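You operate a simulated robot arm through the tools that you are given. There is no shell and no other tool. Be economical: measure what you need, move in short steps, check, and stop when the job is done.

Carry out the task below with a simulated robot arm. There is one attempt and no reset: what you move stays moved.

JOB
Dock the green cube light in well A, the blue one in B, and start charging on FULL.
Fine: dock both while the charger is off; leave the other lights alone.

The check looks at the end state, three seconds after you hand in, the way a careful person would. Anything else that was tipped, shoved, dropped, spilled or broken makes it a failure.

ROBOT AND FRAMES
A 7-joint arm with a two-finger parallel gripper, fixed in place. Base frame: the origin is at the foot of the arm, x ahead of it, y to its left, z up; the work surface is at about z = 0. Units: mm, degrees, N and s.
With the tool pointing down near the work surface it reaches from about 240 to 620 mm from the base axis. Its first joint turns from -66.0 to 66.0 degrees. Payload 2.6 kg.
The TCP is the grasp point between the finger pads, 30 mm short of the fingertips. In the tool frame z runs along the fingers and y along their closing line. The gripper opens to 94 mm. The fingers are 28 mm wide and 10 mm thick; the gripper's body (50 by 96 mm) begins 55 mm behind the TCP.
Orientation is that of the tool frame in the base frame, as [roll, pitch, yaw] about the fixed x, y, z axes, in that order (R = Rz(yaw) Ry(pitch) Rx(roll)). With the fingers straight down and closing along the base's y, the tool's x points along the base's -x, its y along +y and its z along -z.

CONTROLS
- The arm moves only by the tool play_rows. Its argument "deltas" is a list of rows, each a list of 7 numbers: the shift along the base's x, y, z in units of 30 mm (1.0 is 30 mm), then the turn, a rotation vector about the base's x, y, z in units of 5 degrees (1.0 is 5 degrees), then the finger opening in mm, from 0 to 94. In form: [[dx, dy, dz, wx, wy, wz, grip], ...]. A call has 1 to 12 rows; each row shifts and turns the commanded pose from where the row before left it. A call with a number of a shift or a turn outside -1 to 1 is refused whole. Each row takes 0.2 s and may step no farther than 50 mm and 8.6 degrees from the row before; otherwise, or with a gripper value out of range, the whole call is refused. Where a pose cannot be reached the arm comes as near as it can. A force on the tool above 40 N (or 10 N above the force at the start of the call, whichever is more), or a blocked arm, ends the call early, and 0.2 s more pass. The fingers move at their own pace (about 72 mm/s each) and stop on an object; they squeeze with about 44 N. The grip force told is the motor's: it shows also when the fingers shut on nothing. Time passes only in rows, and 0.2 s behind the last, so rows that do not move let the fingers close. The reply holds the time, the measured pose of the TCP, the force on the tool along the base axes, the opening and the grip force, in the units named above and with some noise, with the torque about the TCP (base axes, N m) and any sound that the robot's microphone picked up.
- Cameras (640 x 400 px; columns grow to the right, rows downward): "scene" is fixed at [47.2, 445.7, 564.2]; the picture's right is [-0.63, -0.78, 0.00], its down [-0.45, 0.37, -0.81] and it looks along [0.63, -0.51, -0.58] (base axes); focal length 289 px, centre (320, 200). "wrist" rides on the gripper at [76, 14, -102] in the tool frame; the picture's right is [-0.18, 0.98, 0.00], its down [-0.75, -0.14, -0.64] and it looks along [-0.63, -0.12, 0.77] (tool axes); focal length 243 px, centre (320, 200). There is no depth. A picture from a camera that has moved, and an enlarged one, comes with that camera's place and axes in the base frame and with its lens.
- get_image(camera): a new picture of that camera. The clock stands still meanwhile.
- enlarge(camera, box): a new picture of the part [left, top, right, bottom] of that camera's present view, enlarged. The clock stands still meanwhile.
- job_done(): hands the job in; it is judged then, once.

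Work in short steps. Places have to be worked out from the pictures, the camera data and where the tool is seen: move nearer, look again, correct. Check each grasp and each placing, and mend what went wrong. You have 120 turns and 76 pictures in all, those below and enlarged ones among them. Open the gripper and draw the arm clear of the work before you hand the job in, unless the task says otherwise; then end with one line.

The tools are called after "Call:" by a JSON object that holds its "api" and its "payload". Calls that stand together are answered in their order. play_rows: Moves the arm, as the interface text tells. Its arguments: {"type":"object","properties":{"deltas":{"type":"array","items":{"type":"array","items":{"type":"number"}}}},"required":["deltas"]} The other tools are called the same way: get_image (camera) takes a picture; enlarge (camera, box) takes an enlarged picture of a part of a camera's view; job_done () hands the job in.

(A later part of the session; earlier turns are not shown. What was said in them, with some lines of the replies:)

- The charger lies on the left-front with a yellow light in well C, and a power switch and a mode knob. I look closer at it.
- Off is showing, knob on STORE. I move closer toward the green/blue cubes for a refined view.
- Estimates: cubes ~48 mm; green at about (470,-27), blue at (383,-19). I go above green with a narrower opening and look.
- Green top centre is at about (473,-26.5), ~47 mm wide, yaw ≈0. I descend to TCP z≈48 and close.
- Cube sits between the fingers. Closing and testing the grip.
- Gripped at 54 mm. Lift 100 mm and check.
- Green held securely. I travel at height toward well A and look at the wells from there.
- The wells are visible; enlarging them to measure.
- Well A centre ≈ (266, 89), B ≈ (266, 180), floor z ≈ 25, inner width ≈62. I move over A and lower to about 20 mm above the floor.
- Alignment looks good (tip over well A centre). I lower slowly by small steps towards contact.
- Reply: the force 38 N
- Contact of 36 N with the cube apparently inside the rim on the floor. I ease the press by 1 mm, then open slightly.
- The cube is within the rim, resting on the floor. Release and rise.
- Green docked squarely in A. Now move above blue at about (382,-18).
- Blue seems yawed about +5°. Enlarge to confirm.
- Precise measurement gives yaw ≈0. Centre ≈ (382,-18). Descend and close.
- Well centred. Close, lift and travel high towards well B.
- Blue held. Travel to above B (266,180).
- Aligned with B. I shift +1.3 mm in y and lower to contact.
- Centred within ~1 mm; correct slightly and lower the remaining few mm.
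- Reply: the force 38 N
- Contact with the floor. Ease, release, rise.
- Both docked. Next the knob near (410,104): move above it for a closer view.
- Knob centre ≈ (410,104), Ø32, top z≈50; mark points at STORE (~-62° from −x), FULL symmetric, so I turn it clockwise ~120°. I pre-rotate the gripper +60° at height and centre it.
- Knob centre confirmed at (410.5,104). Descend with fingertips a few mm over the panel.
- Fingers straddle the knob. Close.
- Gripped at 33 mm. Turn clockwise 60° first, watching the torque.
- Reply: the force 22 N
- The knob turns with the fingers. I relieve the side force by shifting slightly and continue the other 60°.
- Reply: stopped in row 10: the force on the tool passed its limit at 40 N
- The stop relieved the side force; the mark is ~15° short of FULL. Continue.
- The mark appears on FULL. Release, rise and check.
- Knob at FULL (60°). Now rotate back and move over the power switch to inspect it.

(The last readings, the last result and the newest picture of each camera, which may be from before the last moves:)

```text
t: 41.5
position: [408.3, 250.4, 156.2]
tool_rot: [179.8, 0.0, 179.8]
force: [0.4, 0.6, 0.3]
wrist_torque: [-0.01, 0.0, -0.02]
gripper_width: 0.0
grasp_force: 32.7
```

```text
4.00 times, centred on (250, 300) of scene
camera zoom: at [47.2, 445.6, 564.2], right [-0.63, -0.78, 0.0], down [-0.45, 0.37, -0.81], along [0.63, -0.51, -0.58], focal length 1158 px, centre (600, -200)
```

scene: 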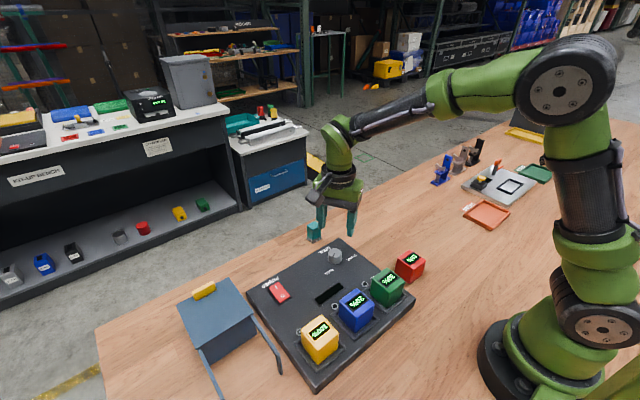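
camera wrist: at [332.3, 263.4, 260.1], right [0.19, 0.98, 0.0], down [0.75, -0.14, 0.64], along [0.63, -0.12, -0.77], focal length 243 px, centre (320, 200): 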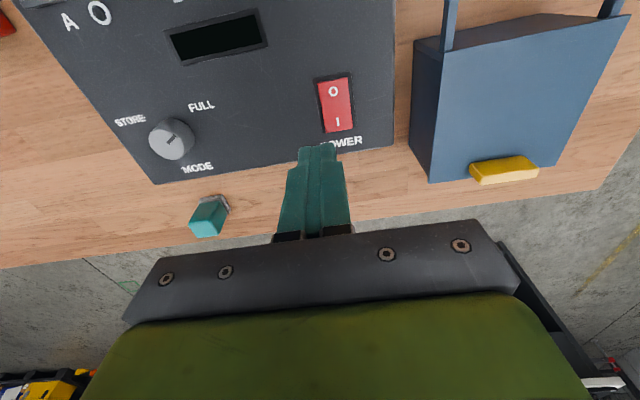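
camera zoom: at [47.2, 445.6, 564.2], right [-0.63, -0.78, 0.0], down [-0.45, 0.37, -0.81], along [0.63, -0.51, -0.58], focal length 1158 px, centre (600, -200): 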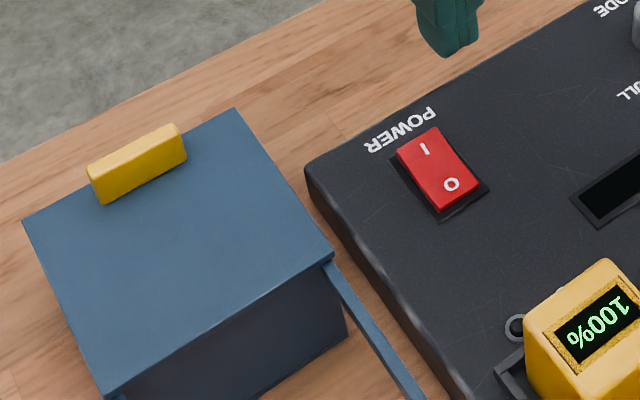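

Switch centre ≈ (411,264), I end at ≈ (425,264), box beyond is at y>340. I position closed fingertips above the I end.

Call:
{"api": "play_rows", "payload": {"deltas": [[0.35, 0.23, -0.6, 0, 0, 0, 0], [0.34, 0.23, -0.9, 0, 0, 0, 0], [0, 0, -0.9, 0, 0, 0, 0], [0, 0, 0, 0, 0, 0, 0]]}}

Call:
{"api": "enlarge", "payload": {"camera": "wrist", "box": [220, 40, 460, 240]}}

Call:
{"api": "enlarge", "payload": {"camera": "scene", "box": [220, 230, 340, 305]}}

```text
t: 42.5
position: [429.8, 263.6, 86.9]
tool_rot: [179.9, 0.0, 179.9]
force: [0.1, -0.2, 0.1]
wrist_torque: [0.02, -0.01, -0.02]
gripper_width: 0.1
grasp_force: 32.2
```

```text
2.00 times, centred on (340, 140) of wrist
camera zoom: at [353.5, 277.4, 189.3], right [0.19, 0.98, 0.0], down [0.75, -0.14, 0.64], along [0.63, -0.12, -0.77], focal length 485 px, centre (280, 320)
```

zoom: 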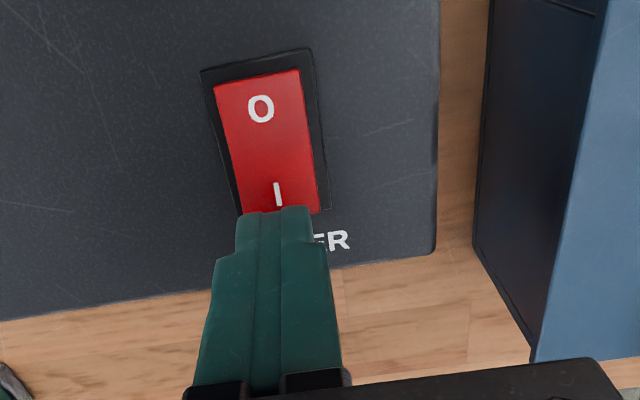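

```text
5.33 times, centred on (280, 268) of scene
camera zoom: at [47.2, 445.7, 564.2], right [-0.63, -0.78, 0.0], down [-0.45, 0.37, -0.81], along [0.63, -0.51, -0.58], focal length 1544 px, centre (533, -160)
```

zoom: 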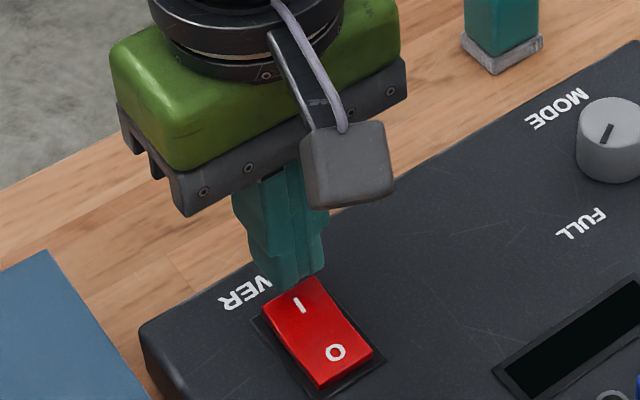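

Tip is over the I end (rocker spans x≈390–432, y≈250–276). Press down gently.

Call:
{"api": "play_rows", "payload": {"deltas": [[0.03, 0, -0.3, 0, 0, 0, 0], [0, 0, -0.15, 0, 0, 0, 0], [0, 0, -0.1, 0, 0, 0, 0], [0, 0, -0.1, 0, 0, 0, 0], [0, 0, -0.07, 0, 0, 0, 0], [0, 0, -0.07, 0, 0, 0, 0]]}}

Call:
{"api": "enlarge", "payload": {"camera": "scene", "box": [220, 230, 380, 330]}}

```text
t: 43.7
position: [432.5, 264.1, 69.0]
tool_rot: [179.6, 0.4, 179.7]
force: [-0.3, -0.7, 1.6]
wrist_torque: [-0.04, 0.04, -0.03]
gripper_width: 0.1
grasp_force: 32.7
stopped in row 6: the force on the tool passed its limit at 43 N (the readings are from after the stop); the commanded pose is now the measured one
```

```text
4.00 times, centred on (300, 280) of scene
camera zoom: at [47.2, 445.7, 564.2], right [-0.63, -0.78, 0.0], down [-0.45, 0.37, -0.81], along [0.63, -0.51, -0.58], focal length 1158 px, centre (400, -120)
```

zoom: 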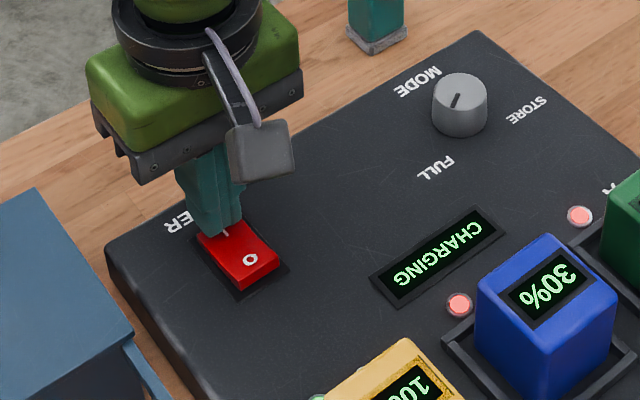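

The display reads CHARGING, with the lamps lit. Retract up and verify.

Call:
{"api": "play_rows", "payload": {"deltas": [[0, 0, 0.5, 0, 0, 0, 0], [0, 0, 1, 0, 0, 0, 0], [0, 0, 1, 0, 0, 0, 10], [0, -0.5, 1, 0, 0, 0, 30], [0, -1, 1, 0, 0, 0, 60], [0, -1, 0.8, 0, 0, 0, 60], [0, -1, 0, 0, 0, 0, 60], [0, -1, 0, 0, 0, 0, 60], [0, -1, 0, 0, 0, 0, 60], [0, -1, 0, 0, 0, 0, 60], [0, 0, 0, 0, 0, 0, 60]]}}

Call:
{"api": "get_image", "payload": {"camera": "scene"}}

Call:
{"api": "enlarge", "payload": {"camera": "scene", "box": [230, 220, 440, 350]}}

```text
t: 46.1
position: [431.6, 69.3, 227.8]
tool_rot: [179.7, 0.5, 179.7]
force: [0.4, -0.3, 0.5]
wrist_torque: [0.02, -0.01, 0.01]
gripper_width: 60.0
grasp_force: 0.0
```

```text
30 pictures are left
```

scene: 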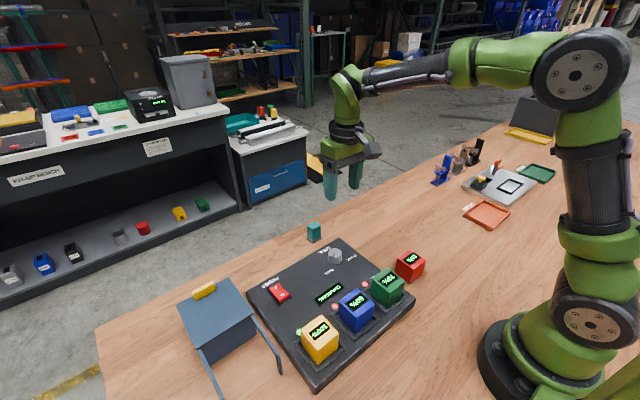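

```text
3.05 times, centred on (335, 285) of scene
camera zoom: at [47.2, 445.6, 564.2], right [-0.63, -0.78, 0.0], down [-0.45, 0.37, -0.81], along [0.63, -0.51, -0.58], focal length 882 px, centre (274, -59)
```

zoom: 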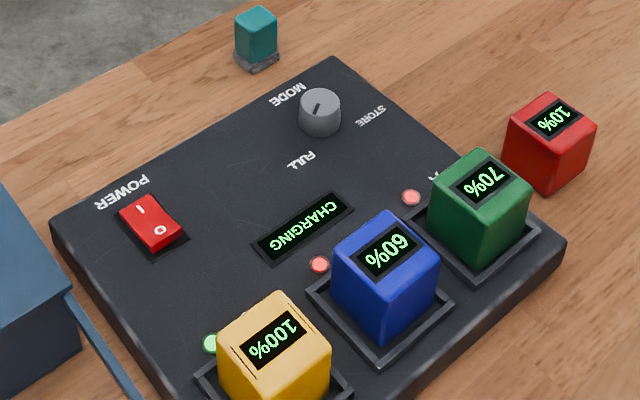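

Green in A (70 % and rising) and blue in B (60 %) are both charging. The knob is on FULL, the gripper is open and clear, and the other objects are where they were, so I hand in.

Call:
{"api": "job_done", "payload": {}}

```text
The job is handed in.
```

The green light is docked in A and the blue one in B, both docked with the charger off. The mode knob is on FULL, the power is on, and both were charging at hand-in.
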